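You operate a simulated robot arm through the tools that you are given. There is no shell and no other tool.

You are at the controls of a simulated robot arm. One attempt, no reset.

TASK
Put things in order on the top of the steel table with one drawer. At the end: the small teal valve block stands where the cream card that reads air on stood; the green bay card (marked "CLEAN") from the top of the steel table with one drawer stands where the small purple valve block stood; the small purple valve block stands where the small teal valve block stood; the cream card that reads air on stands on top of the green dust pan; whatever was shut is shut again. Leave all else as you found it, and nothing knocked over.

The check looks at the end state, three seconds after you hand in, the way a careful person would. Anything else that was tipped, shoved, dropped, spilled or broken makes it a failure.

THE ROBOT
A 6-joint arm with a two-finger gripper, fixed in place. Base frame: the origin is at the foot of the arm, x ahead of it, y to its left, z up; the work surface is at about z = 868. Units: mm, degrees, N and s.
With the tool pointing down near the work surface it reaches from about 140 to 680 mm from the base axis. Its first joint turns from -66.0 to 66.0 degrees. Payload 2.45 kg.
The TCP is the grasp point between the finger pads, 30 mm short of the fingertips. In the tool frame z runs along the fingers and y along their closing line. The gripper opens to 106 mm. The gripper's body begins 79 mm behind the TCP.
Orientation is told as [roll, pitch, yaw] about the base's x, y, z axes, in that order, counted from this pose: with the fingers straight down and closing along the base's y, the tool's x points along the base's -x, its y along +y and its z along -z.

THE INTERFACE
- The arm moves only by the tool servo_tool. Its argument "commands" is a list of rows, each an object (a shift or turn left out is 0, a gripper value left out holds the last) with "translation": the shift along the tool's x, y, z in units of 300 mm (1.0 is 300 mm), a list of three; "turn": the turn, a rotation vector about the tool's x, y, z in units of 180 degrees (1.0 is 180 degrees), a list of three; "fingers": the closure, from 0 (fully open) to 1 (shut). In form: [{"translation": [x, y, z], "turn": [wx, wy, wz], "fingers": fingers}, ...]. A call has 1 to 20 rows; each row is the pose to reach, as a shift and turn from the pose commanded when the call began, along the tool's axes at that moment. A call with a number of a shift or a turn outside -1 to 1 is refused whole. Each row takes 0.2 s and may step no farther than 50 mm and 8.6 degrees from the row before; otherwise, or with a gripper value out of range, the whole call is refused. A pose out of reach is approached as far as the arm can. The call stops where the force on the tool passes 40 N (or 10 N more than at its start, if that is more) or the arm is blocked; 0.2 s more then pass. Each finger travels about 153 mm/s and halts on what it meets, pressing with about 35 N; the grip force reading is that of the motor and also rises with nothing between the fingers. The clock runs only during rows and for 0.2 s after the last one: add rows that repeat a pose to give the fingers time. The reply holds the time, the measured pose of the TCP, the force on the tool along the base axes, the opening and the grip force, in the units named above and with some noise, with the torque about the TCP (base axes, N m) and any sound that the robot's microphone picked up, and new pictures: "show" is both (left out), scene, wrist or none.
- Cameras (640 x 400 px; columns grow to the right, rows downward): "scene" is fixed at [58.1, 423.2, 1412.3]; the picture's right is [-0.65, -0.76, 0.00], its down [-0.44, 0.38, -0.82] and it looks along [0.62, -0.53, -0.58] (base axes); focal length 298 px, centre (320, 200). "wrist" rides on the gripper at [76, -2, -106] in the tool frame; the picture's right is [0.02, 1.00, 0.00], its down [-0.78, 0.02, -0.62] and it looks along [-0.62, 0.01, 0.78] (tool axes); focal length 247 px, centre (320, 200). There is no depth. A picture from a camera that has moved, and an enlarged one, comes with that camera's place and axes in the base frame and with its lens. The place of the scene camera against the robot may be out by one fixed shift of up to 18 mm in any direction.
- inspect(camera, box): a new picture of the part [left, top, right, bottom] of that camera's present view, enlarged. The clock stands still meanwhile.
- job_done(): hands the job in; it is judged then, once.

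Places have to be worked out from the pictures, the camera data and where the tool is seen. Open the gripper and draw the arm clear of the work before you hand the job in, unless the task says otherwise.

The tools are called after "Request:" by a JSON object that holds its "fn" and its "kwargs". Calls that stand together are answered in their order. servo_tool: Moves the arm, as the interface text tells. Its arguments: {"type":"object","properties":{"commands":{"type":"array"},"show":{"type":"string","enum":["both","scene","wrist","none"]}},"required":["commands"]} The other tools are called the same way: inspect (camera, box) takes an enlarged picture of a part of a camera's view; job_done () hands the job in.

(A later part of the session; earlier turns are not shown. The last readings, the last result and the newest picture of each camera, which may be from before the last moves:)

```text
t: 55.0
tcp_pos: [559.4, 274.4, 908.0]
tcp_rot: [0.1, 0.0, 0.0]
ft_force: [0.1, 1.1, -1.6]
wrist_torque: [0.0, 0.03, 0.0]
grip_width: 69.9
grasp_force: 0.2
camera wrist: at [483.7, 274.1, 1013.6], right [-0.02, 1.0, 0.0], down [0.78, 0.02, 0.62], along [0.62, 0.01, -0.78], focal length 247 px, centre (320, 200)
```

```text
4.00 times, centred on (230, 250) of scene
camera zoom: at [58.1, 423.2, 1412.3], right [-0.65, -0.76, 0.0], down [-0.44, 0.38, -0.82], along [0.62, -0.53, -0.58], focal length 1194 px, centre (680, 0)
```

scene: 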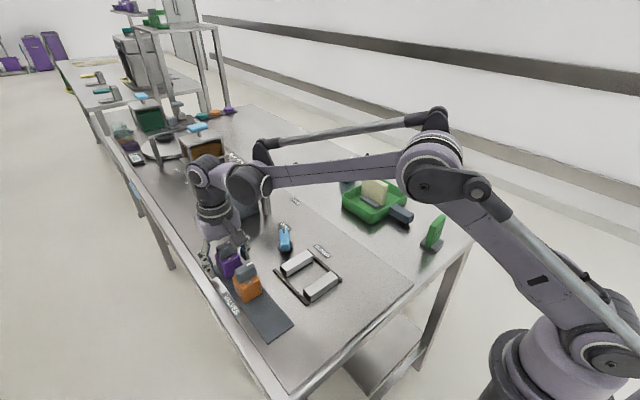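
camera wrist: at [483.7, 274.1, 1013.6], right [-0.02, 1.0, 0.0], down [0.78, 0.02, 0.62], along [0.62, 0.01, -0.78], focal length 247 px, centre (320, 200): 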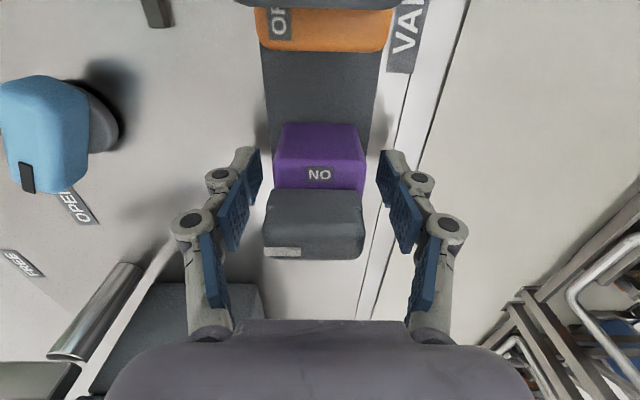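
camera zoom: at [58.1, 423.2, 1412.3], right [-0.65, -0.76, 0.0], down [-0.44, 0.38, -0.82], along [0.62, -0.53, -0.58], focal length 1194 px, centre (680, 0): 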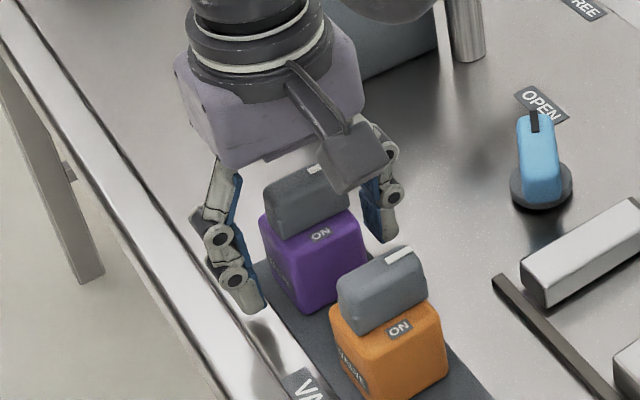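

The pads are centred on the purple body with the tips just above the mat. Closing the fingers.

Request:
{"fn": "servo_tool", "kwargs": {"commands": [{"translation": [0, 0, 0.004], "fingers": 0.4}, {"translation": [0, 0, 0.004], "fingers": 0.5}, {"translation": [0, 0, 0.004], "fingers": 0.6}, {"translation": [0, 0, 0.004], "fingers": 0.75}, {"translation": [0, 0, 0.004], "fingers": 0.75}]}}

Request:
{"fn": "inspect", "kwargs": {"camera": "wrist", "box": [230, 60, 410, 260]}}

```text
t: 56.2
tcp_pos: [561.0, 275.1, 906.2]
tcp_rot: [0.1, -0.1, 0.0]
ft_force: [0.0, -1.0, -0.9]
wrist_torque: [0.03, 0.0, 0.0]
grip_width: 43.3
grasp_force: 35.0
camera wrist: at [483.2, 273.5, 1012.3], right [-0.02, 1.0, 0.0], down [0.78, 0.02, 0.62], along [0.62, 0.01, -0.78], focal length 247 px, centre (320, 200)
```

scene: 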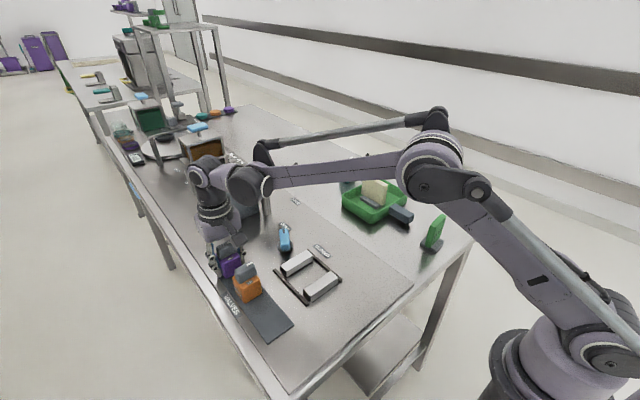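
wrist: 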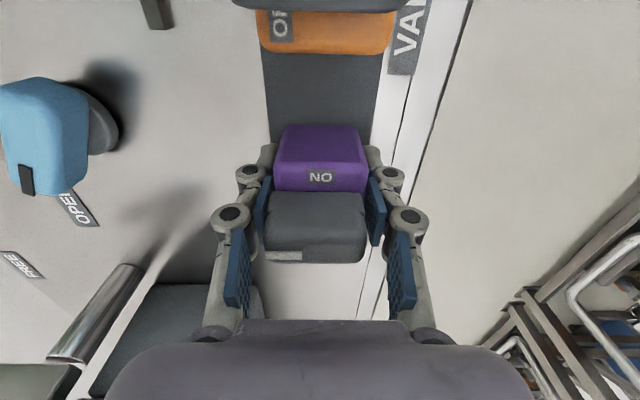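

```text
2.00 times, centred on (320, 160) of wrist
camera zoom: at [483.2, 273.5, 1012.3], right [-0.02, 1.0, 0.0], down [0.78, 0.02, 0.62], along [0.62, 0.01, -0.78], focal length 494 px, centre (320, 280)
```

zoom: 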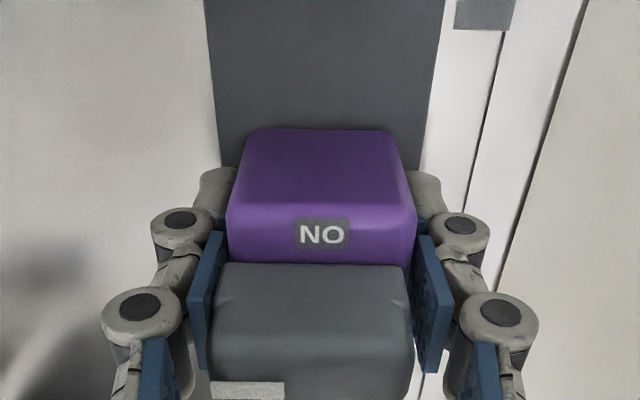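

Purple is gripped (43.3 mm); its original spot is about (559.4, 275). Lifting straight up 130 mm.

Request:
{"fn": "servo_tool", "kwargs": {"commands": [{"translation": [0, 0, -0.033]}, {"translation": [0, 0, -0.13]}, {"translation": [0, 0, -0.28]}, {"translation": [0, 0, -0.4333]}, {"translation": [0, 0, -0.4333]}], "show": "scene"}}

```text
t: 57.4
tcp_pos: [557.7, 276.6, 1037.5]
tcp_rot: [0.2, 0.0, 0.0]
ft_force: [0.2, 0.7, -1.5]
wrist_torque: [0.03, 0.01, -0.01]
grip_width: 43.0
grasp_force: 34.6
```

scene: 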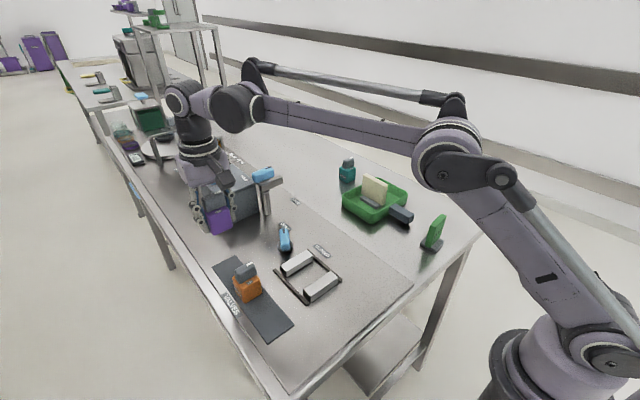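

Request:
{"fn": "servo_tool", "kwargs": {"commands": [{"translation": [0.1415, 0, 0]}, {"translation": [0.283, 0, 0]}, {"translation": [0.4245, 0, 0]}, {"translation": [0.566, 0, 0]}, {"translation": [0.566, 0, 0]}, {"translation": [0.566, 0, 0]}]}}

```text
t: 58.8
tcp_pos: [389.7, 275.1, 1037.6]
tcp_rot: [0.1, 0.0, 0.0]
ft_force: [-0.3, -0.6, -1.1]
wrist_torque: [-0.01, 0.02, 0.01]
grip_width: 43.1
grasp_force: 34.9
camera wrist: at [314.4, 273.8, 1143.0], right [-0.02, 1.0, 0.0], down [0.78, 0.02, 0.62], along [0.62, 0.01, -0.78], focal length 247 px, centre (320, 200)
```

scene: 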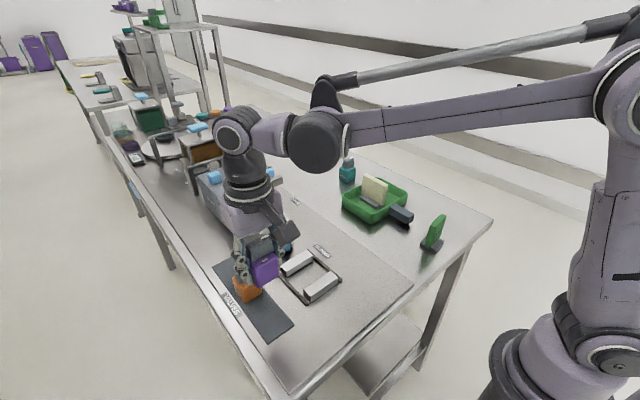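
wrist: 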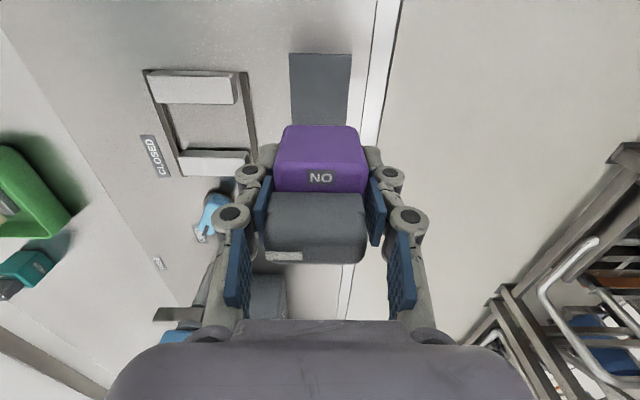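

Aligned at (390, 275) over the teal's old spot. Descending 118 mm, then slowly.

Request:
{"fn": "servo_tool", "kwargs": {"commands": [{"translation": [0, 0, 0.14]}, {"translation": [0, 0, 0.28]}, {"translation": [0, 0, 0.36]}, {"translation": [0, 0, 0.393]}, {"translation": [0, 0, 0.393]}, {"translation": [0, 0, 0.393]}]}}

Request:
{"fn": "inspect", "kwargs": {"camera": "wrist", "box": [230, 30, 410, 230]}}

```text
t: 60.2
tcp_pos: [392.2, 275.4, 916.9]
tcp_rot: [0.1, 0.0, 0.0]
ft_force: [0.8, -0.3, -1.5]
wrist_torque: [0.01, 0.0, 0.02]
grip_width: 43.0
grasp_force: 34.8
camera wrist: at [314.6, 274.4, 1023.0], right [-0.02, 1.0, 0.0], down [0.78, 0.02, 0.62], along [0.62, 0.01, -0.78], focal length 247 px, centre (320, 200)
```

scene: 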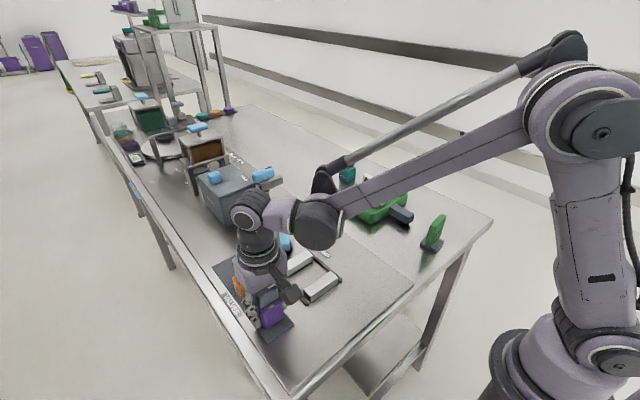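
wrist: 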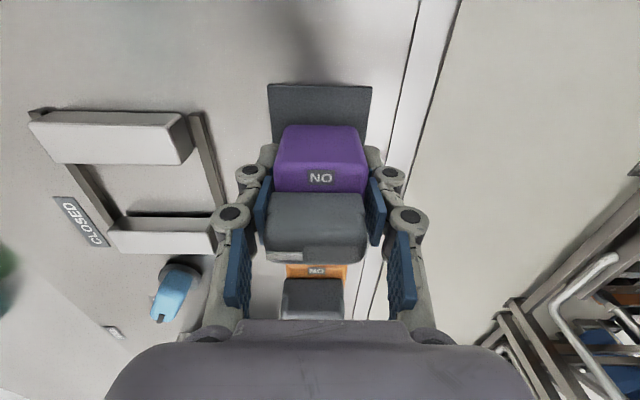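

```text
2.00 times, centred on (320, 130) of wrist
camera zoom: at [314.6, 274.4, 1023.0], right [-0.02, 1.0, 0.0], down [0.78, 0.02, 0.62], along [0.62, 0.01, -0.78], focal length 494 px, centre (320, 340)
```

zoom: 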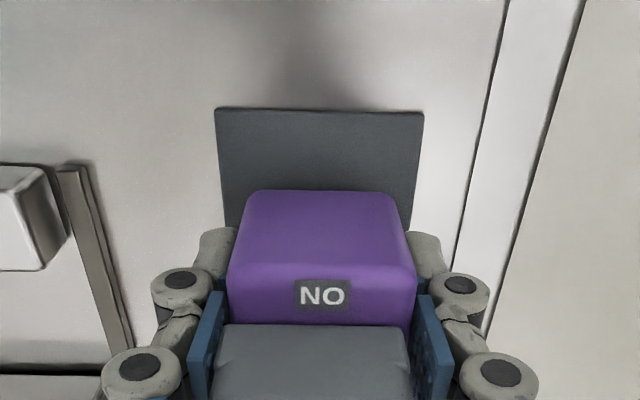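

Relative to the mat edge, the gap matches the teal's original gap (~20 mm). Lowering slowly to contact.

Request:
{"fn": "servo_tool", "kwargs": {"commands": [{"translation": [0, 0, 0.01]}, {"translation": [0, 0, 0.02]}, {"translation": [0, 0, 0.0267]}, {"translation": [0, 0, 0.0267]}], "show": "none"}}

```text
t: 61.2
tcp_pos: [391.5, 277.0, 909.9]
tcp_rot: [0.2, 0.0, 0.0]
ft_force: [-0.4, 0.1, -2.3]
wrist_torque: [-0.01, -0.03, 0.0]
grip_width: 43.1
grasp_force: 34.8
```

Request:
{"fn": "servo_tool", "kwargs": {"commands": [{"translation": [0, 0, 0.0033]}, {"translation": [0, 0, 0.005]}, {"translation": [0, 0, 0.0067]}, {"translation": [0, 0, 0.0067]}], "show": "none"}}

```text
t: 62.2
tcp_pos: [389.4, 274.6, 908.1]
tcp_rot: [0.2, 0.0, -0.1]
ft_force: [-1.0, 0.1, -2.2]
wrist_torque: [-0.02, 0.01, 0.03]
grip_width: 43.3
grasp_force: 35.5
```

Request:
{"fn": "servo_tool", "kwargs": {"commands": [{"translation": [0, 0, 0.0017]}, {"translation": [0, 0, 0.0033]}, {"translation": [0, 0, 0.0033]}], "show": "none"}}

```text
t: 63.0
tcp_pos: [390.1, 275.4, 907.4]
tcp_rot: [0.2, 0.0, 0.0]
ft_force: [-0.3, -0.1, -1.3]
wrist_torque: [-0.02, -0.01, 0.01]
grip_width: 43.3
grasp_force: 34.0
```

Request:
{"fn": "servo_tool", "kwargs": {"commands": [{"translation": [0, 0, 0.0017]}, {"translation": [0, 0, 0.0033]}, {"translation": [0, 0, 0.0033]}], "show": "none"}}

```text
t: 63.8
tcp_pos: [389.9, 275.7, 906.2]
tcp_rot: [-0.1, 0.0, 0.1]
ft_force: [3.0, -1.4, 21.9]
wrist_torque: [0.05, -0.03, -0.01]
grip_width: 43.4
grasp_force: 34.9
```

Contact at 22 N with TCP z≈906, same height as at pickup. Easing up slightly and opening.

Request:
{"fn": "servo_tool", "kwargs": {"commands": [{"translation": [0, 0, -0.0015]}, {"translation": [0, 0, -0.0015], "fingers": 0.55}, {"translation": [0, 0, -0.0015], "fingers": 0.48}, {"translation": [0, 0, -0.0015], "fingers": 0.4}, {"translation": [0, 0, -0.0015], "fingers": 0.34}, {"translation": [0, 0, -0.0015], "fingers": 0.34}]}}

Request:
{"fn": "inspect", "kwargs": {"camera": "wrist", "box": [230, 30, 410, 230]}}

```text
t: 65.2
tcp_pos: [391.2, 275.9, 906.2]
tcp_rot: [0.2, 0.0, 0.1]
ft_force: [1.1, -0.1, -0.1]
wrist_torque: [-0.02, 0.0, -0.01]
grip_width: 70.0
grasp_force: 0.1
camera wrist: at [313.1, 274.6, 1012.0], right [-0.02, 1.0, 0.0], down [0.78, 0.02, 0.62], along [0.62, 0.01, -0.78], focal length 247 px, centre (320, 200)
```

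scene: 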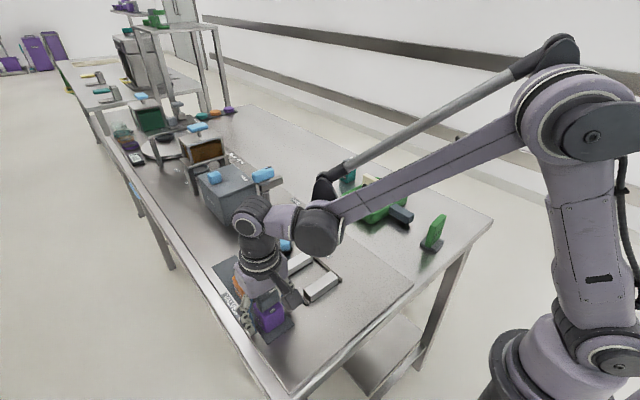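
wrist: 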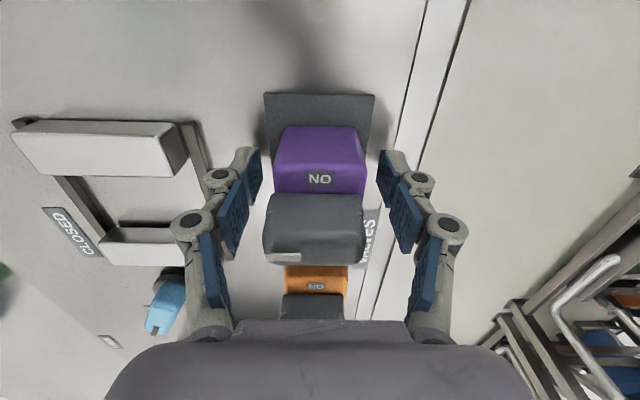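

```text
2.00 times, centred on (320, 130) of wrist
camera zoom: at [313.1, 274.6, 1012.0], right [-0.02, 1.0, 0.0], down [0.78, 0.02, 0.62], along [0.62, 0.01, -0.78], focal length 494 px, centre (320, 340)
```

zoom: 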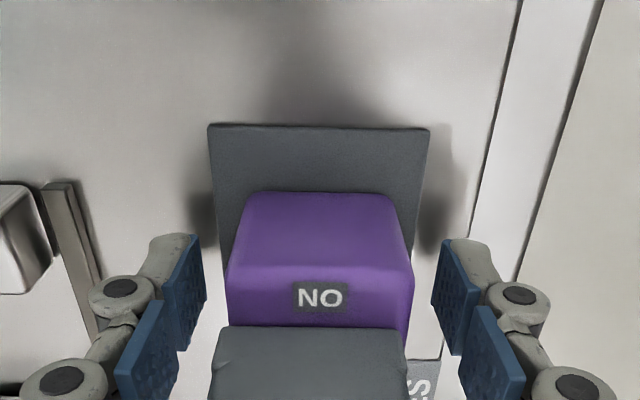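

Purple stands square on the mat. Rising straight up.

Request:
{"fn": "servo_tool", "kwargs": {"commands": [{"translation": [0, 0, -0.05]}, {"translation": [0, 0, -0.2]}, {"translation": [0, 0, -0.35]}, {"translation": [0, 0, -0.5]}, {"translation": [0, 0, -0.65]}, {"translation": [0, 0, -0.65]}]}}

Request:
{"fn": "inspect", "kwargs": {"camera": "scene", "box": [190, 220, 350, 350]}}

```text
t: 66.6
tcp_pos: [389.7, 275.9, 1101.4]
tcp_rot: [0.2, 0.0, 0.0]
ft_force: [-1.1, -0.3, -0.7]
wrist_torque: [-0.02, 0.02, 0.0]
grip_width: 70.1
grasp_force: 0.1
camera wrist: at [313.8, 274.4, 1207.3], right [-0.02, 1.0, 0.0], down [0.78, 0.02, 0.62], along [0.62, 0.01, -0.78], focal length 247 px, centre (320, 200)
```

scene: 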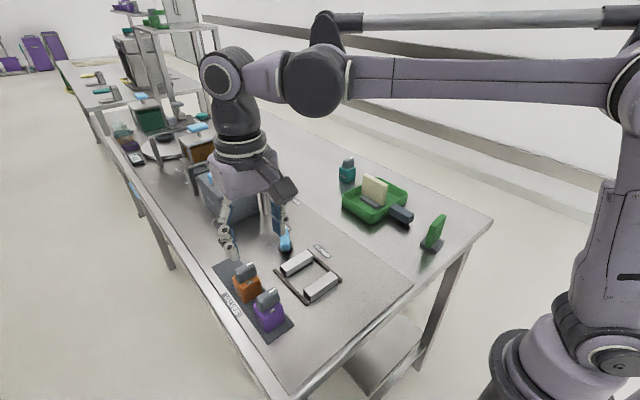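
wrist: 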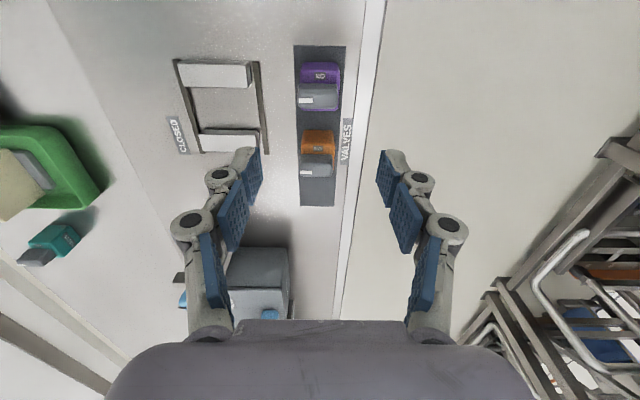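

```text
3.08 times, centred on (270, 285) of scene
camera zoom: at [58.1, 423.2, 1412.3], right [-0.65, -0.76, 0.0], down [-0.44, 0.38, -0.82], along [0.62, -0.53, -0.58], focal length 918 px, centre (474, -62)
```

zoom: 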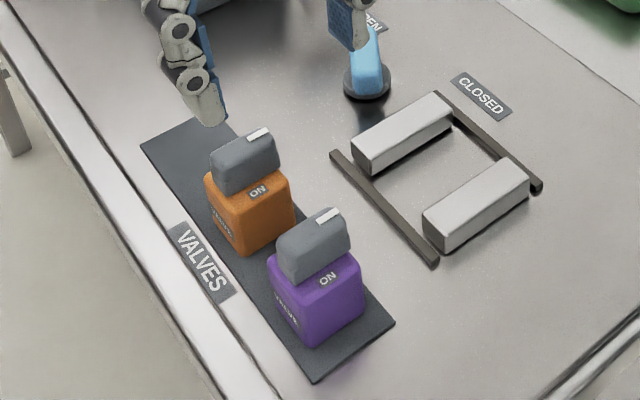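

Purple sits where teal was, with orange untouched. Now I'll travel to view the green card near (300,-173).

Request:
{"fn": "servo_tool", "kwargs": {"commands": [{"translation": [0.05, -0.1256, -0.005]}, {"translation": [0.1, -0.2511, -0.01]}, {"translation": [0.15, -0.3767, -0.015]}, {"translation": [0.2, -0.5022, -0.02]}, {"translation": [0.25, -0.6278, -0.025]}, {"translation": [0.3, -0.7533, -0.03]}, {"translation": [0.3, -0.7533, -0.03]}], "show": "none"}}

Request:
{"fn": "servo_tool", "kwargs": {"commands": [{"translation": [0.05, -0.1487, 0]}, {"translation": [0.1, -0.2973, 0]}, {"translation": [0.15, -0.446, 0]}, {"translation": [0.2, -0.5947, 0]}, {"translation": [0.25, -0.7433, 0]}, {"translation": [0.25, -0.7433, 0]}, {"translation": [0.25, -0.7433, 0]}]}}

Request:
{"fn": "inspect", "kwargs": {"camera": "wrist", "box": [240, 60, 400, 220]}}

```text
t: 68.2
tcp_pos: [299.3, 49.5, 1110.4]
tcp_rot: [0.2, 0.1, 0.0]
ft_force: [0.5, 0.5, 0.1]
wrist_torque: [0.0, 0.01, 0.07]
grip_width: 69.9
grasp_force: 0.0
```

```text
t: 69.8
tcp_pos: [224.8, -176.2, 1111.7]
tcp_rot: [0.1, 0.0, 0.0]
ft_force: [0.5, 0.0, 0.5]
wrist_torque: [-0.01, 0.0, 0.03]
grip_width: 70.1
grasp_force: 0.2
camera wrist: at [147.9, -176.6, 1216.6], right [-0.02, 1.0, 0.0], down [0.78, 0.02, 0.62], along [0.62, 0.01, -0.78], focal length 247 px, centre (320, 200)
```

scene: 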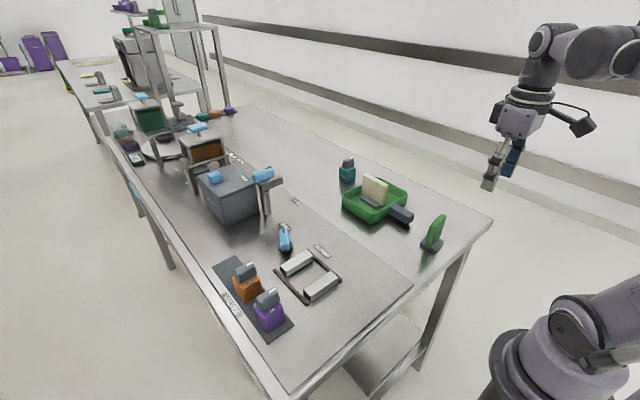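
wrist: 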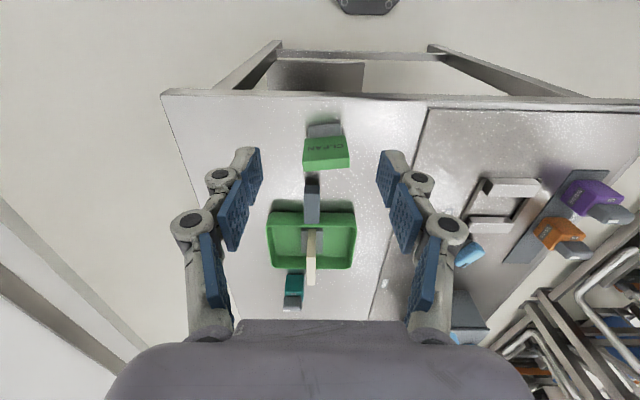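

```text
2.50 times, centred on (320, 140) of wrist
camera zoom: at [147.9, -176.6, 1216.6], right [-0.02, 1.0, 0.0], down [0.78, 0.02, 0.62], along [0.62, 0.01, -0.78], focal length 617 px, centre (320, 350)
```

zoom: 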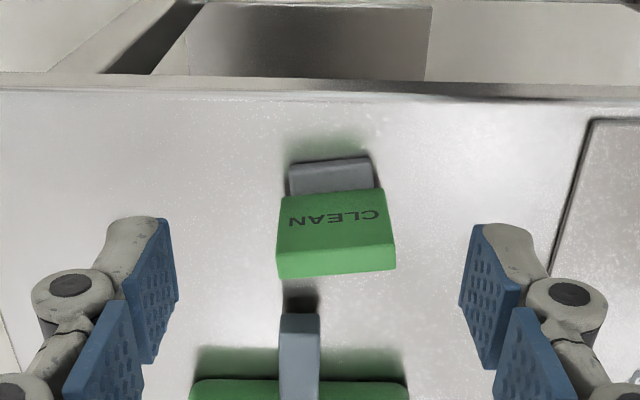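

The green card's "CLEAN" face points toward -x and its long axis runs roughly along y (~5° off). I'll yaw the gripper by -84.5° so it closes across the card's thickness, and move over for a measuring view.

Request:
{"fn": "servo_tool", "kwargs": {"commands": [{"translation": [-0.025, 0.012, 0.0107], "turn": [0, 0, 0.0469]}, {"translation": [-0.05, 0.024, 0.0213], "turn": [0, 0, 0.0939]}, {"translation": [-0.075, 0.036, 0.032], "turn": [0, 0, 0.1408]}, {"translation": [-0.1, 0.048, 0.0427], "turn": [0, 0, 0.1878]}, {"translation": [-0.125, 0.06, 0.0533], "turn": [0, 0, 0.2347]}, {"translation": [-0.15, 0.072, 0.064], "turn": [0, 0, 0.2816]}, {"translation": [-0.175, 0.084, 0.0747], "turn": [0, 0, 0.3286]}, {"translation": [-0.2, 0.096, 0.0854], "turn": [0, 0, 0.3755]}, {"translation": [-0.225, 0.108, 0.096], "turn": [0, 0, 0.4225]}, {"translation": [-0.25, 0.12, 0.1067], "turn": [0, 0, 0.4694]}, {"translation": [-0.25, 0.12, 0.1067], "turn": [0, 0, 0.4694]}]}}

Request:
{"fn": "inspect", "kwargs": {"camera": "wrist", "box": [240, 50, 400, 210]}}

```text
t: 72.2
tcp_pos: [300.0, -138.7, 1077.9]
tcp_rot: [-0.1, 0.1, -84.6]
ft_force: [0.3, 0.5, 0.1]
wrist_torque: [0.01, -0.03, -0.02]
grip_width: 70.0
grasp_force: 0.0
camera wrist: at [290.6, -62.3, 1184.3], right [0.99, 0.12, 0.0], down [0.09, -0.78, 0.62], along [0.07, -0.62, -0.78], focal length 247 px, centre (320, 200)
```

scene: 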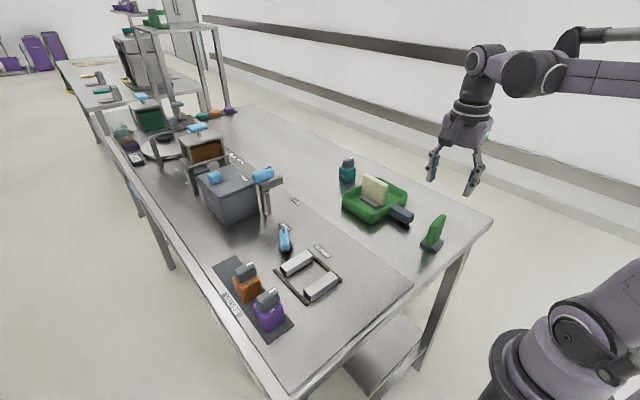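
wrist: 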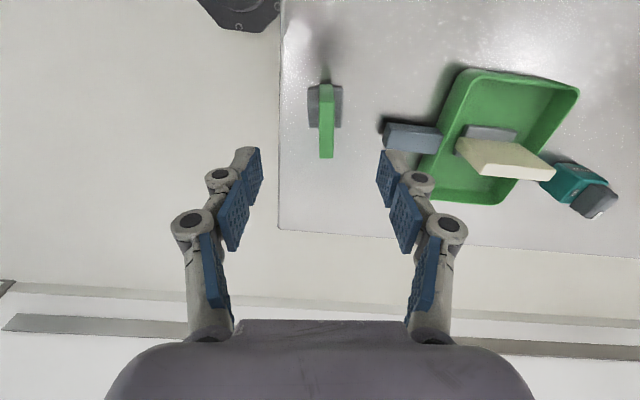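

```text
2.50 times, centred on (320, 130) of wrist
camera zoom: at [290.6, -62.3, 1184.3], right [0.99, 0.12, 0.0], down [0.09, -0.78, 0.62], along [0.07, -0.62, -0.78], focal length 617 px, centre (320, 375)
```

zoom: 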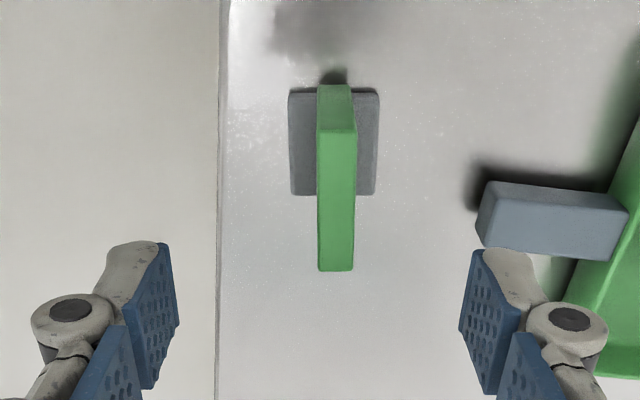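

The gripper is aligned with the green card. Its centre comes out at about (308,-163.5), top at z≈941, ~60 mm long. Moving above it.

Request:
{"fn": "servo_tool", "kwargs": {"commands": [{"translation": [-0.0282, 0.006, 0.1033]}, {"translation": [-0.0565, 0.012, 0.2067]}, {"translation": [-0.0847, 0.018, 0.31]}, {"translation": [-0.0847, 0.018, 0.31]}, {"translation": [-0.0847, 0.018, 0.31]}]}}

Request:
{"fn": "inspect", "kwargs": {"camera": "wrist", "box": [230, 60, 410, 240]}}

```text
t: 73.4
tcp_pos: [307.8, -161.5, 986.3]
tcp_rot: [0.1, 0.0, -84.5]
ft_force: [0.5, 0.4, 0.1]
wrist_torque: [-0.02, 0.01, -0.02]
grip_width: 69.9
grasp_force: 0.1
camera wrist: at [298.3, -86.0, 1091.9], right [0.99, 0.12, 0.0], down [0.09, -0.78, 0.62], along [0.07, -0.62, -0.78], focal length 247 px, centre (320, 200)
```

scene: 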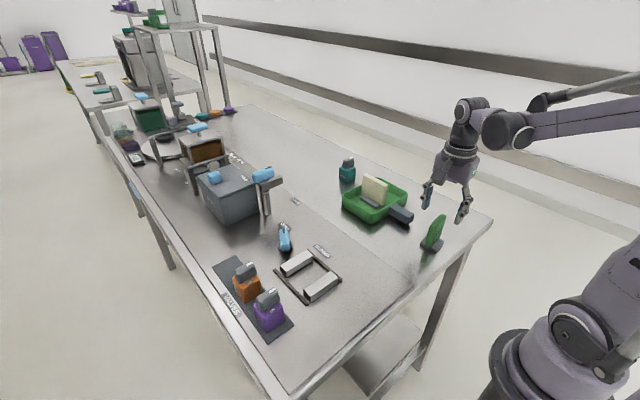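
wrist: 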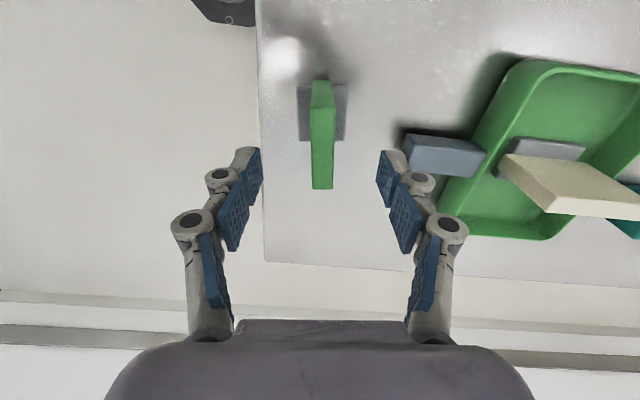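

```text
2.22 times, centred on (320, 150) of wrist
camera zoom: at [298.3, -86.0, 1091.9], right [0.99, 0.12, 0.0], down [0.09, -0.78, 0.62], along [0.07, -0.62, -0.78], focal length 549 px, centre (320, 311)
```

zoom: 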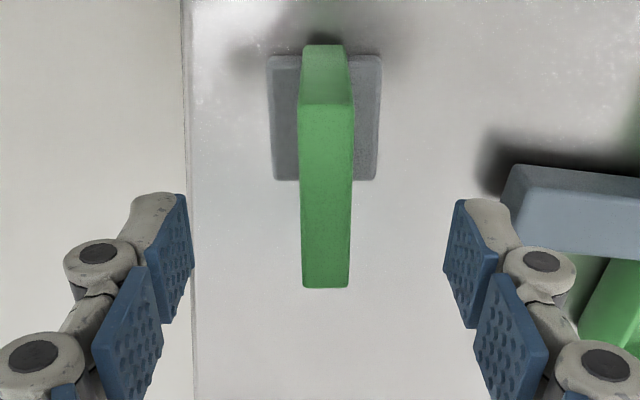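

A small trim (-2 mm along, +1.6 mm lateral), then straight down to TCP z≈915.

Request:
{"fn": "servo_tool", "kwargs": {"commands": [{"translation": [-0.0077, 0.0053, 0.05]}, {"translation": [-0.0077, 0.0053, 0.12]}, {"translation": [-0.0077, 0.0053, 0.19]}, {"translation": [-0.0077, 0.0053, 0.237]}, {"translation": [-0.0077, 0.0053, 0.237]}, {"translation": [-0.0077, 0.0053, 0.237]}]}}

Request:
{"fn": "inspect", "kwargs": {"camera": "wrist", "box": [230, 60, 410, 260]}}

Request:
{"fn": "inspect", "kwargs": {"camera": "scene", "box": [390, 180, 490, 270]}}

```text
t: 74.8
tcp_pos: [307.7, -163.7, 915.5]
tcp_rot: [0.0, 0.0, -84.6]
ft_force: [-1.1, -0.5, 0.1]
wrist_torque: [0.02, -0.03, -0.01]
grip_width: 69.9
grasp_force: 0.1
camera wrist: at [299.6, -88.1, 1020.5], right [0.99, 0.12, 0.0], down [0.09, -0.78, 0.62], along [0.07, -0.62, -0.78], focal length 247 px, centre (320, 200)
```

scene: 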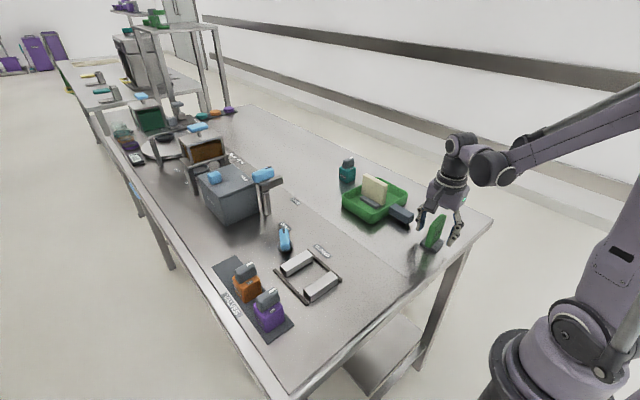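
wrist: 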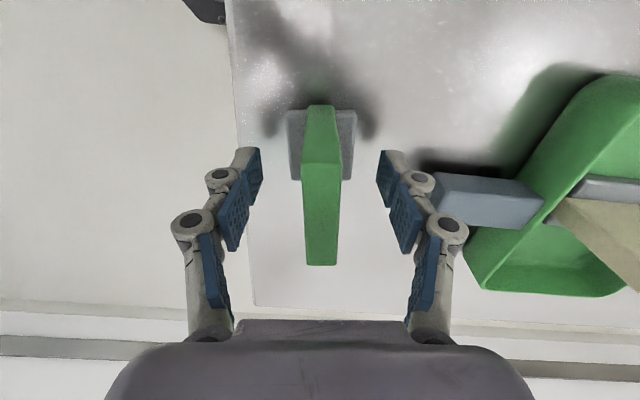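

```text
2.00 times, centred on (320, 160) of wrist
camera zoom: at [299.6, -88.1, 1020.5], right [0.99, 0.12, 0.0], down [0.09, -0.78, 0.62], along [0.07, -0.62, -0.78], focal length 494 px, centre (320, 280)
```

zoom: 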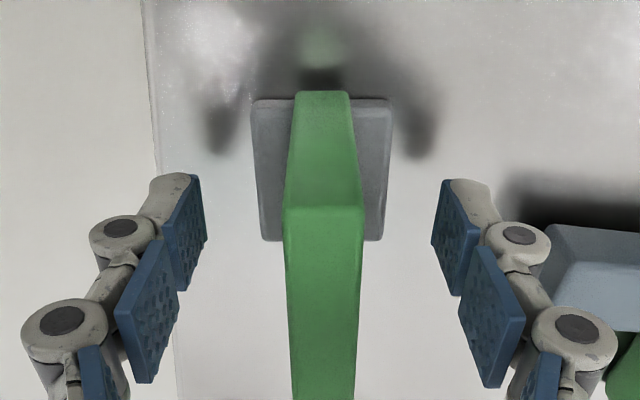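

```text
4.44 times, centred on (440, 225) of scene
camera zoom: at [58.1, 423.2, 1412.3], right [-0.65, -0.76, 0.0], down [-0.44, 0.38, -0.82], along [0.62, -0.53, -0.58], focal length 1327 px, centre (-213, 89)
```

zoom: 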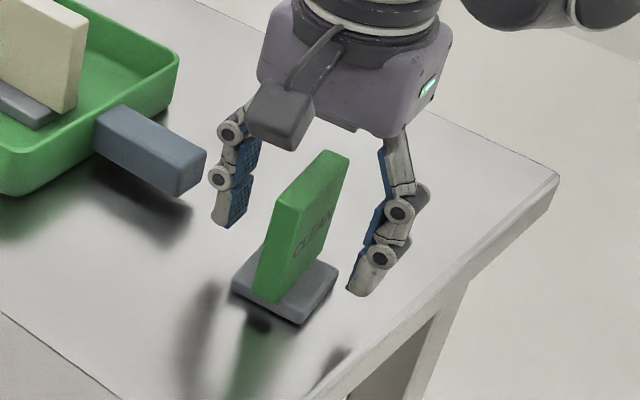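

Well centred. Closing on the green card.

Request:
{"fn": "servo_tool", "kwargs": {"commands": [{"fingers": 0.5}, {"fingers": 0.65}, {"fingers": 0.8}, {"fingers": 0.95}, {"fingers": 0.95}, {"fingers": 0.95}]}}

Request:
{"fn": "inspect", "kwargs": {"camera": "wrist", "box": [230, 60, 410, 260]}}

```text
t: 76.2
tcp_pos: [308.9, -163.3, 915.3]
tcp_rot: [0.0, 0.1, -84.5]
ft_force: [0.2, -0.3, 1.2]
wrist_torque: [0.01, -0.02, -0.03]
grip_width: 15.3
grasp_force: 34.7
camera wrist: at [299.6, -88.1, 1020.7], right [0.99, 0.12, 0.0], down [0.09, -0.78, 0.62], along [0.07, -0.62, -0.78], focal length 247 px, centre (320, 200)
```

scene: 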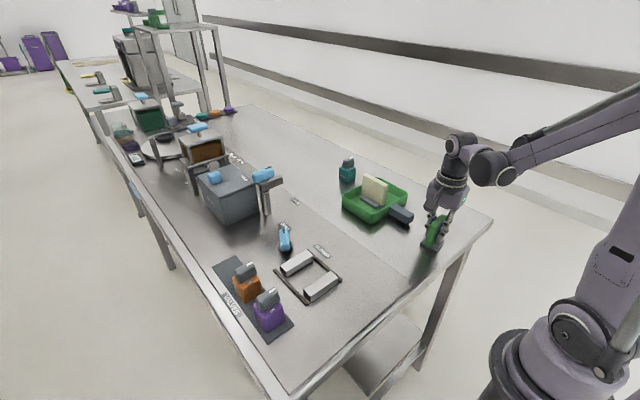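
wrist: 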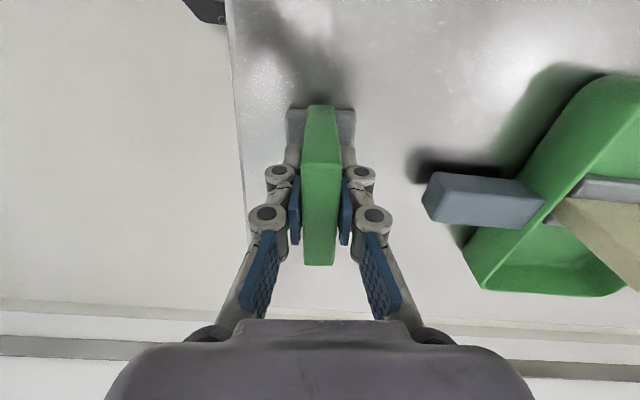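

```text
2.00 times, centred on (320, 160) of wrist
camera zoom: at [299.6, -88.1, 1020.7], right [0.99, 0.12, 0.0], down [0.09, -0.78, 0.62], along [0.07, -0.62, -0.78], focal length 494 px, centre (320, 280)
```

zoom: 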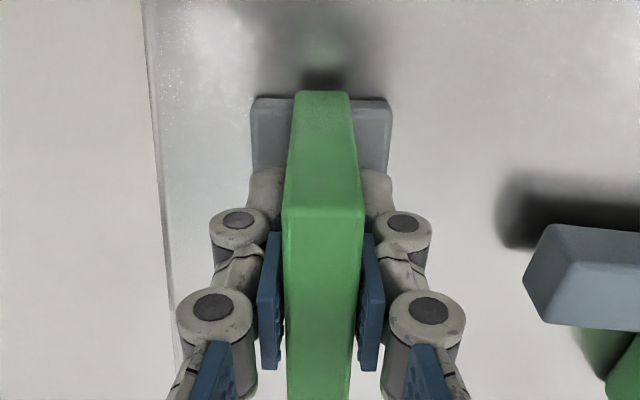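

Gripped at 15.3 mm. Lifting straight up 150 mm.

Request:
{"fn": "servo_tool", "kwargs": {"commands": [{"translation": [0, 0, -0.033]}, {"translation": [0, 0, -0.15]}, {"translation": [0, 0, -0.3]}, {"translation": [0, 0, -0.45]}, {"translation": [0, 0, -0.5]}, {"translation": [0, 0, -0.5]}], "show": "scene"}}

Request:
{"fn": "servo_tool", "kwargs": {"commands": [{"translation": [0.1143, 0.081, 0]}, {"translation": [0.2287, 0.162, 0]}, {"translation": [0.343, 0.243, 0]}, {"translation": [0.4573, 0.324, 0]}, {"translation": [0.5717, 0.405, 0]}, {"translation": [0.686, 0.486, 0]}, {"translation": [0.686, 0.486, 0]}]}}

```text
t: 77.6
tcp_pos: [309.0, -165.4, 1064.2]
tcp_rot: [0.0, 0.1, -84.5]
ft_force: [-0.7, -0.4, -1.5]
wrist_torque: [0.0, 0.01, 0.01]
grip_width: 15.1
grasp_force: 35.2
```

scene: 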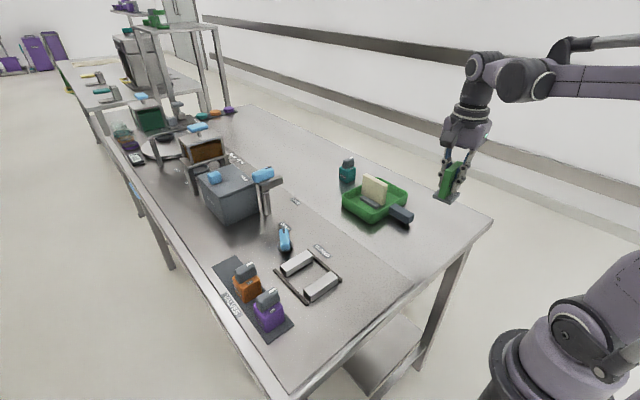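

```text
t: 79.2
tcp_pos: [434.0, 54.5, 1066.0]
tcp_rot: [0.0, 0.1, -84.6]
ft_force: [-0.1, -0.1, -0.2]
wrist_torque: [0.01, 0.04, -0.02]
grip_width: 14.9
grasp_force: 35.2
camera wrist: at [423.7, 130.6, 1171.1], right [0.99, 0.12, 0.0], down [0.09, -0.78, 0.62], along [0.07, -0.62, -0.78], focal length 247 px, centre (320, 200)
```

scene: 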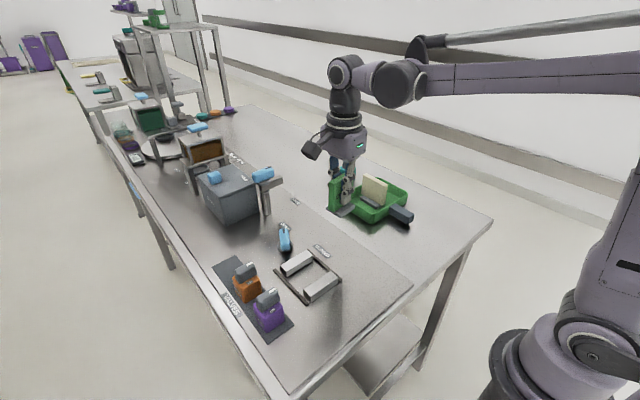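
wrist: 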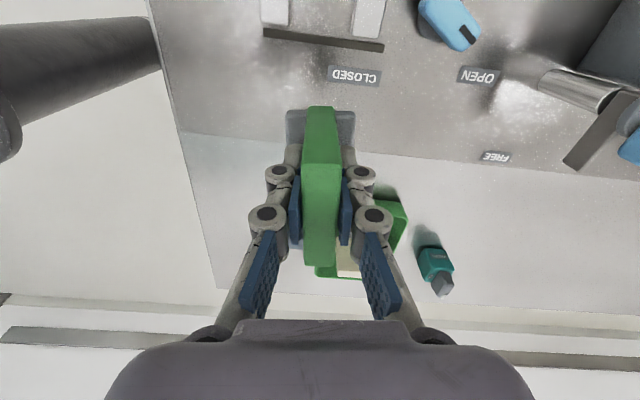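

Halfway there. Continuing to above purple's old spot while squaring the yaw to -90°.

Request:
{"fn": "servo_tool", "kwargs": {"commands": [{"translation": [0.1146, 0.081, 0], "turn": [0, 0, 0.0051]}, {"translation": [0.2292, 0.162, 0], "turn": [0, 0, 0.0102]}, {"translation": [0.3439, 0.243, 0], "turn": [0, 0, 0.0153]}, {"translation": [0.4585, 0.324, 0], "turn": [0, 0, 0.0204]}, {"translation": [0.5731, 0.405, 0], "turn": [0, 0, 0.0255]}, {"translation": [0.6877, 0.486, 0], "turn": [0, 0, 0.0306]}, {"translation": [0.6877, 0.486, 0], "turn": [0, 0, 0.0306]}, {"translation": [0.6877, 0.486, 0], "turn": [0, 0, 0.0306]}]}}

Request:
{"fn": "inspect", "kwargs": {"camera": "scene", "box": [170, 150, 330, 310]}}

```text
t: 81.0
tcp_pos: [560.5, 274.1, 1063.0]
tcp_rot: [0.0, 0.1, -90.0]
ft_force: [1.0, -0.2, -0.7]
wrist_torque: [0.02, -0.03, 0.03]
grip_width: 15.3
grasp_force: 35.2
camera wrist: at [558.2, 351.1, 1169.6], right [1.0, 0.02, 0.0], down [0.02, -0.78, 0.62], along [0.01, -0.62, -0.78], focal length 247 px, centre (320, 200)
```

scene: 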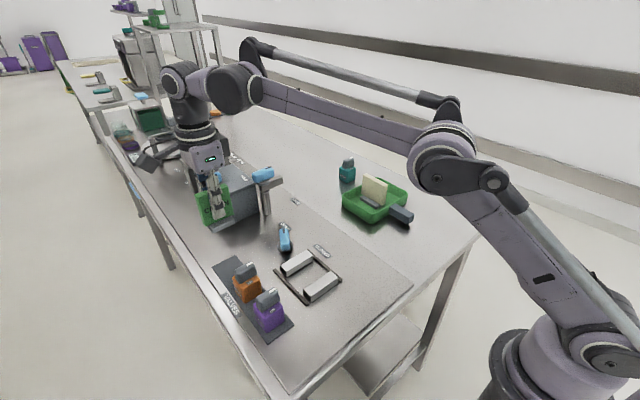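
wrist: 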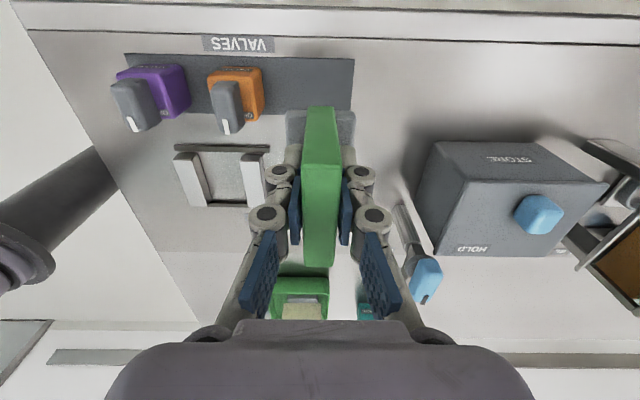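

```text
2.50 times, centred on (250, 230) of scene
camera zoom: at [58.1, 423.2, 1412.3], right [-0.65, -0.76, 0.0], down [-0.44, 0.38, -0.82], along [0.62, -0.53, -0.58], focal length 746 px, centre (495, 125)
```

zoom: 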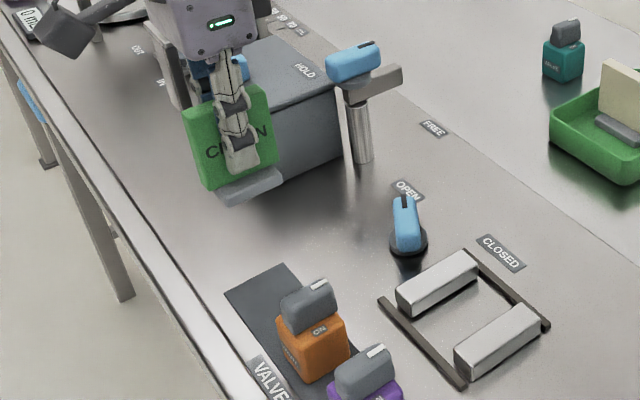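

Above the spot at (560,274). Descending to TCP z≈938.

Request:
{"fn": "servo_tool", "kwargs": {"commands": [{"translation": [0, -0.0023, 0.13]}, {"translation": [0, -0.0023, 0.26]}, {"translation": [0, -0.0023, 0.36]}, {"translation": [0, -0.0023, 0.42]}, {"translation": [0, -0.0023, 0.42]}, {"translation": [0, -0.0023, 0.42]}]}}

Request:
{"fn": "inspect", "kwargs": {"camera": "scene", "box": [170, 190, 310, 320]}}

Request:
{"fn": "inspect", "kwargs": {"camera": "wrist", "box": [200, 20, 440, 220]}}

```text
t: 82.4
tcp_pos: [559.0, 274.6, 939.2]
tcp_rot: [0.0, 0.0, -90.0]
ft_force: [-0.9, -0.5, -1.5]
wrist_torque: [0.02, 0.0, -0.01]
grip_width: 14.9
grasp_force: 35.3
camera wrist: at [556.2, 351.2, 1044.3], right [1.0, 0.02, 0.0], down [0.02, -0.78, 0.62], along [0.01, -0.62, -0.78], focal length 247 px, centre (320, 200)
```

scene: 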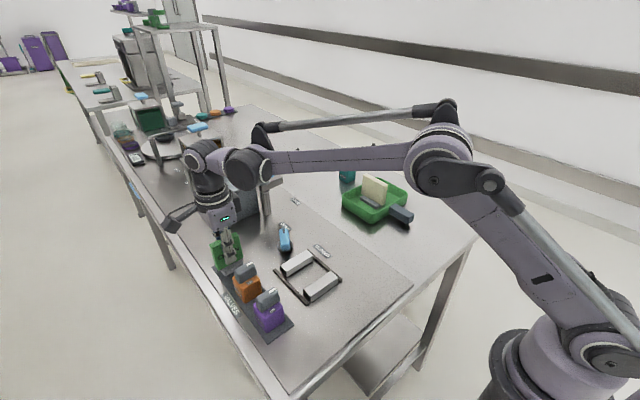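
wrist: 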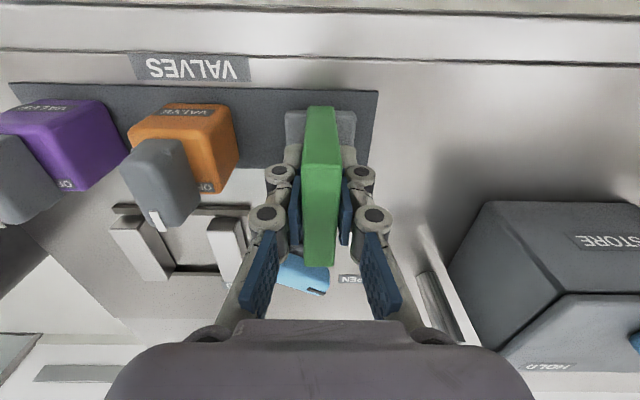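

```text
3.08 times, centred on (240, 255) of scene
camera zoom: at [58.1, 423.2, 1412.3], right [-0.65, -0.76, 0.0], down [-0.44, 0.38, -0.82], along [0.62, -0.53, -0.58], focal length 918 px, centre (566, 31)
```

zoom: 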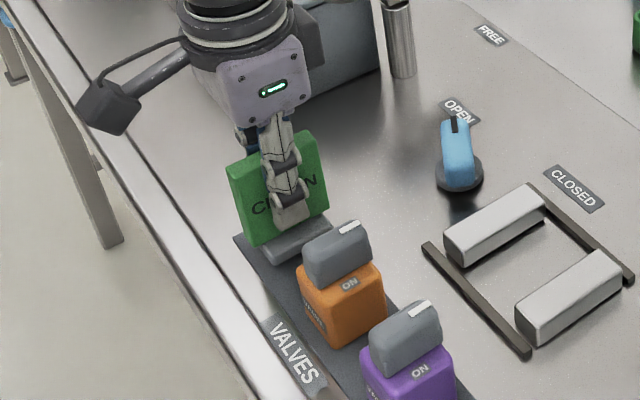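

```text
2.00 times, centred on (320, 120) of wrist
camera zoom: at [556.2, 351.2, 1044.3], right [1.0, 0.02, 0.0], down [0.02, -0.78, 0.62], along [0.01, -0.62, -0.78], focal length 494 px, centre (320, 360)
```

zoom: 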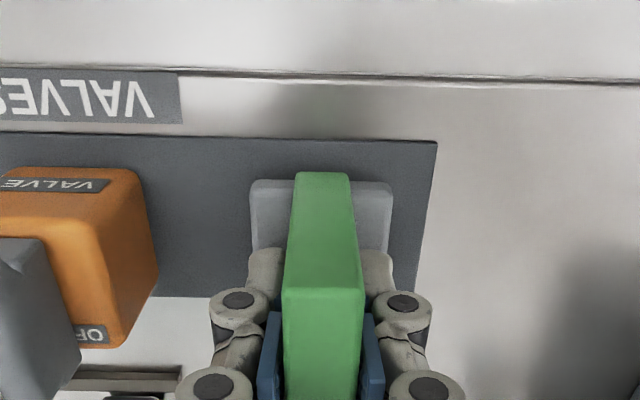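

Foot is over the mat end with proper margins. Lowering slowly to contact.

Request:
{"fn": "servo_tool", "kwargs": {"commands": [{"translation": [0, 0.003, 0.012]}, {"translation": [0, 0.003, 0.024]}, {"translation": [0, 0.003, 0.03]}, {"translation": [0, 0.003, 0.03]}], "show": "none"}}

```text
t: 83.4
tcp_pos: [558.0, 274.1, 930.0]
tcp_rot: [-0.1, 0.1, -90.0]
ft_force: [0.8, 1.2, -0.5]
wrist_torque: [-0.01, 0.01, -0.04]
grip_width: 15.3
grasp_force: 34.6
```

Request:
{"fn": "servo_tool", "kwargs": {"commands": [{"translation": [0, 0.002, 0.0033]}, {"translation": [0, 0.002, 0.005]}, {"translation": [0, 0.002, 0.0067]}, {"translation": [0, 0.002, 0.0067]}], "show": "none"}}

```text
t: 84.4
tcp_pos: [560.9, 274.1, 927.7]
tcp_rot: [0.0, 0.1, -90.0]
ft_force: [-0.5, 0.6, -1.7]
wrist_torque: [0.0, 0.03, -0.01]
grip_width: 15.2
grasp_force: 34.7
```

Request:
{"fn": "servo_tool", "kwargs": {"commands": [{"translation": [0, 0, 0.0017]}, {"translation": [0, 0, 0.0033]}, {"translation": [0, 0, 0.0033]}], "show": "none"}}

```text
t: 85.2
tcp_pos: [562.2, 273.5, 926.1]
tcp_rot: [0.0, 0.1, -90.0]
ft_force: [0.1, 1.0, -1.8]
wrist_torque: [-0.03, -0.02, 0.02]
grip_width: 15.0
grasp_force: 34.8
```

Request:
{"fn": "servo_tool", "kwargs": {"commands": [{"translation": [0, 0, 0.0017]}, {"translation": [0, 0, 0.0033]}, {"translation": [0, 0, 0.0033]}], "show": "none"}}

```text
t: 86.0
tcp_pos: [560.0, 274.8, 925.5]
tcp_rot: [-0.1, 0.0, -90.1]
ft_force: [1.1, -0.9, 3.5]
wrist_torque: [-0.03, -0.03, 0.02]
grip_width: 14.8
grasp_force: 34.8
```

Touchdown (force went from -1.8 to +3.5 N). Opening the fingers moderately so they stay clear of the orange block.

Request:
{"fn": "servo_tool", "kwargs": {"commands": [{"fingers": 0.8}, {"fingers": 0.7}, {"fingers": 0.6}, {"fingers": 0.5}, {"fingers": 0.5}]}}

Request:
{"fn": "inspect", "kwargs": {"camera": "wrist", "box": [200, 20, 440, 220]}}

Request:
{"fn": "inspect", "kwargs": {"camera": "scene", "box": [180, 210, 300, 320]}}

```text
t: 87.2
tcp_pos: [561.8, 274.7, 924.8]
tcp_rot: [0.1, 0.1, -90.0]
ft_force: [-0.7, 1.5, -0.6]
wrist_torque: [0.0, 0.01, -0.01]
grip_width: 53.2
grasp_force: 0.0
camera wrist: at [558.8, 350.8, 1031.3], right [1.0, 0.02, 0.0], down [0.02, -0.78, 0.62], along [0.01, -0.62, -0.78], focal length 247 px, centre (320, 200)
```

scene: 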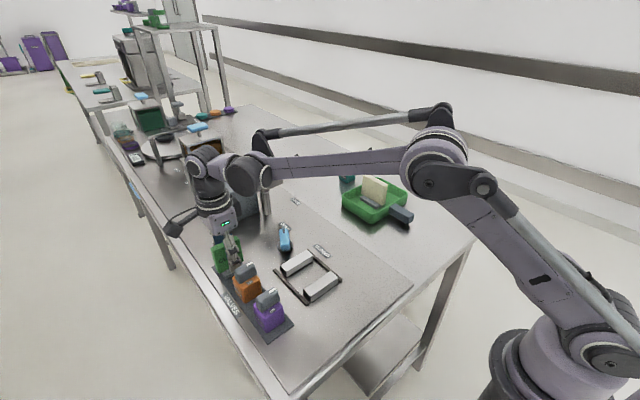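
wrist: 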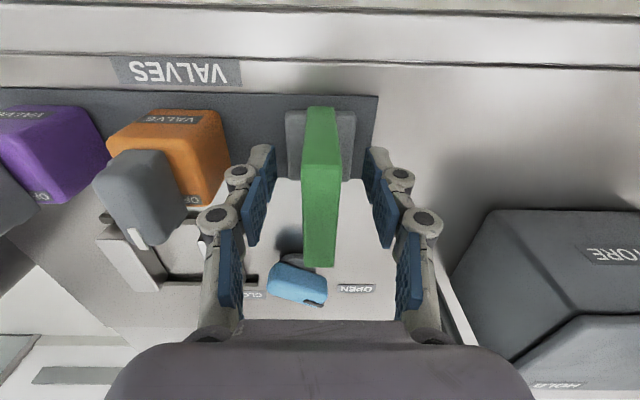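

```text
2.00 times, centred on (320, 120) of wrist
camera zoom: at [558.8, 350.8, 1031.3], right [1.0, 0.02, 0.0], down [0.02, -0.78, 0.62], along [0.01, -0.62, -0.78], focal length 494 px, centre (320, 360)
```

zoom: 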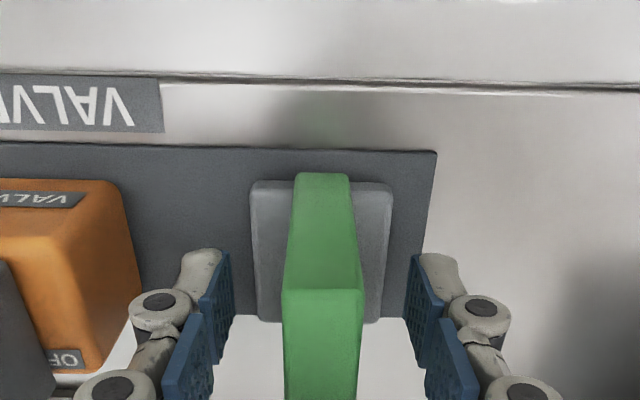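

```text
3.64 times, centred on (240, 265) of scene
camera zoom: at [58.1, 423.2, 1412.3], right [-0.65, -0.76, 0.0], down [-0.44, 0.38, -0.82], along [0.62, -0.53, -0.58], focal length 1085 px, centre (611, -36)
```

zoom: 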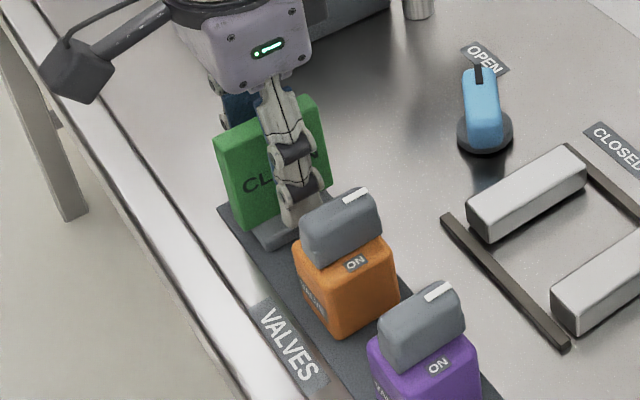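

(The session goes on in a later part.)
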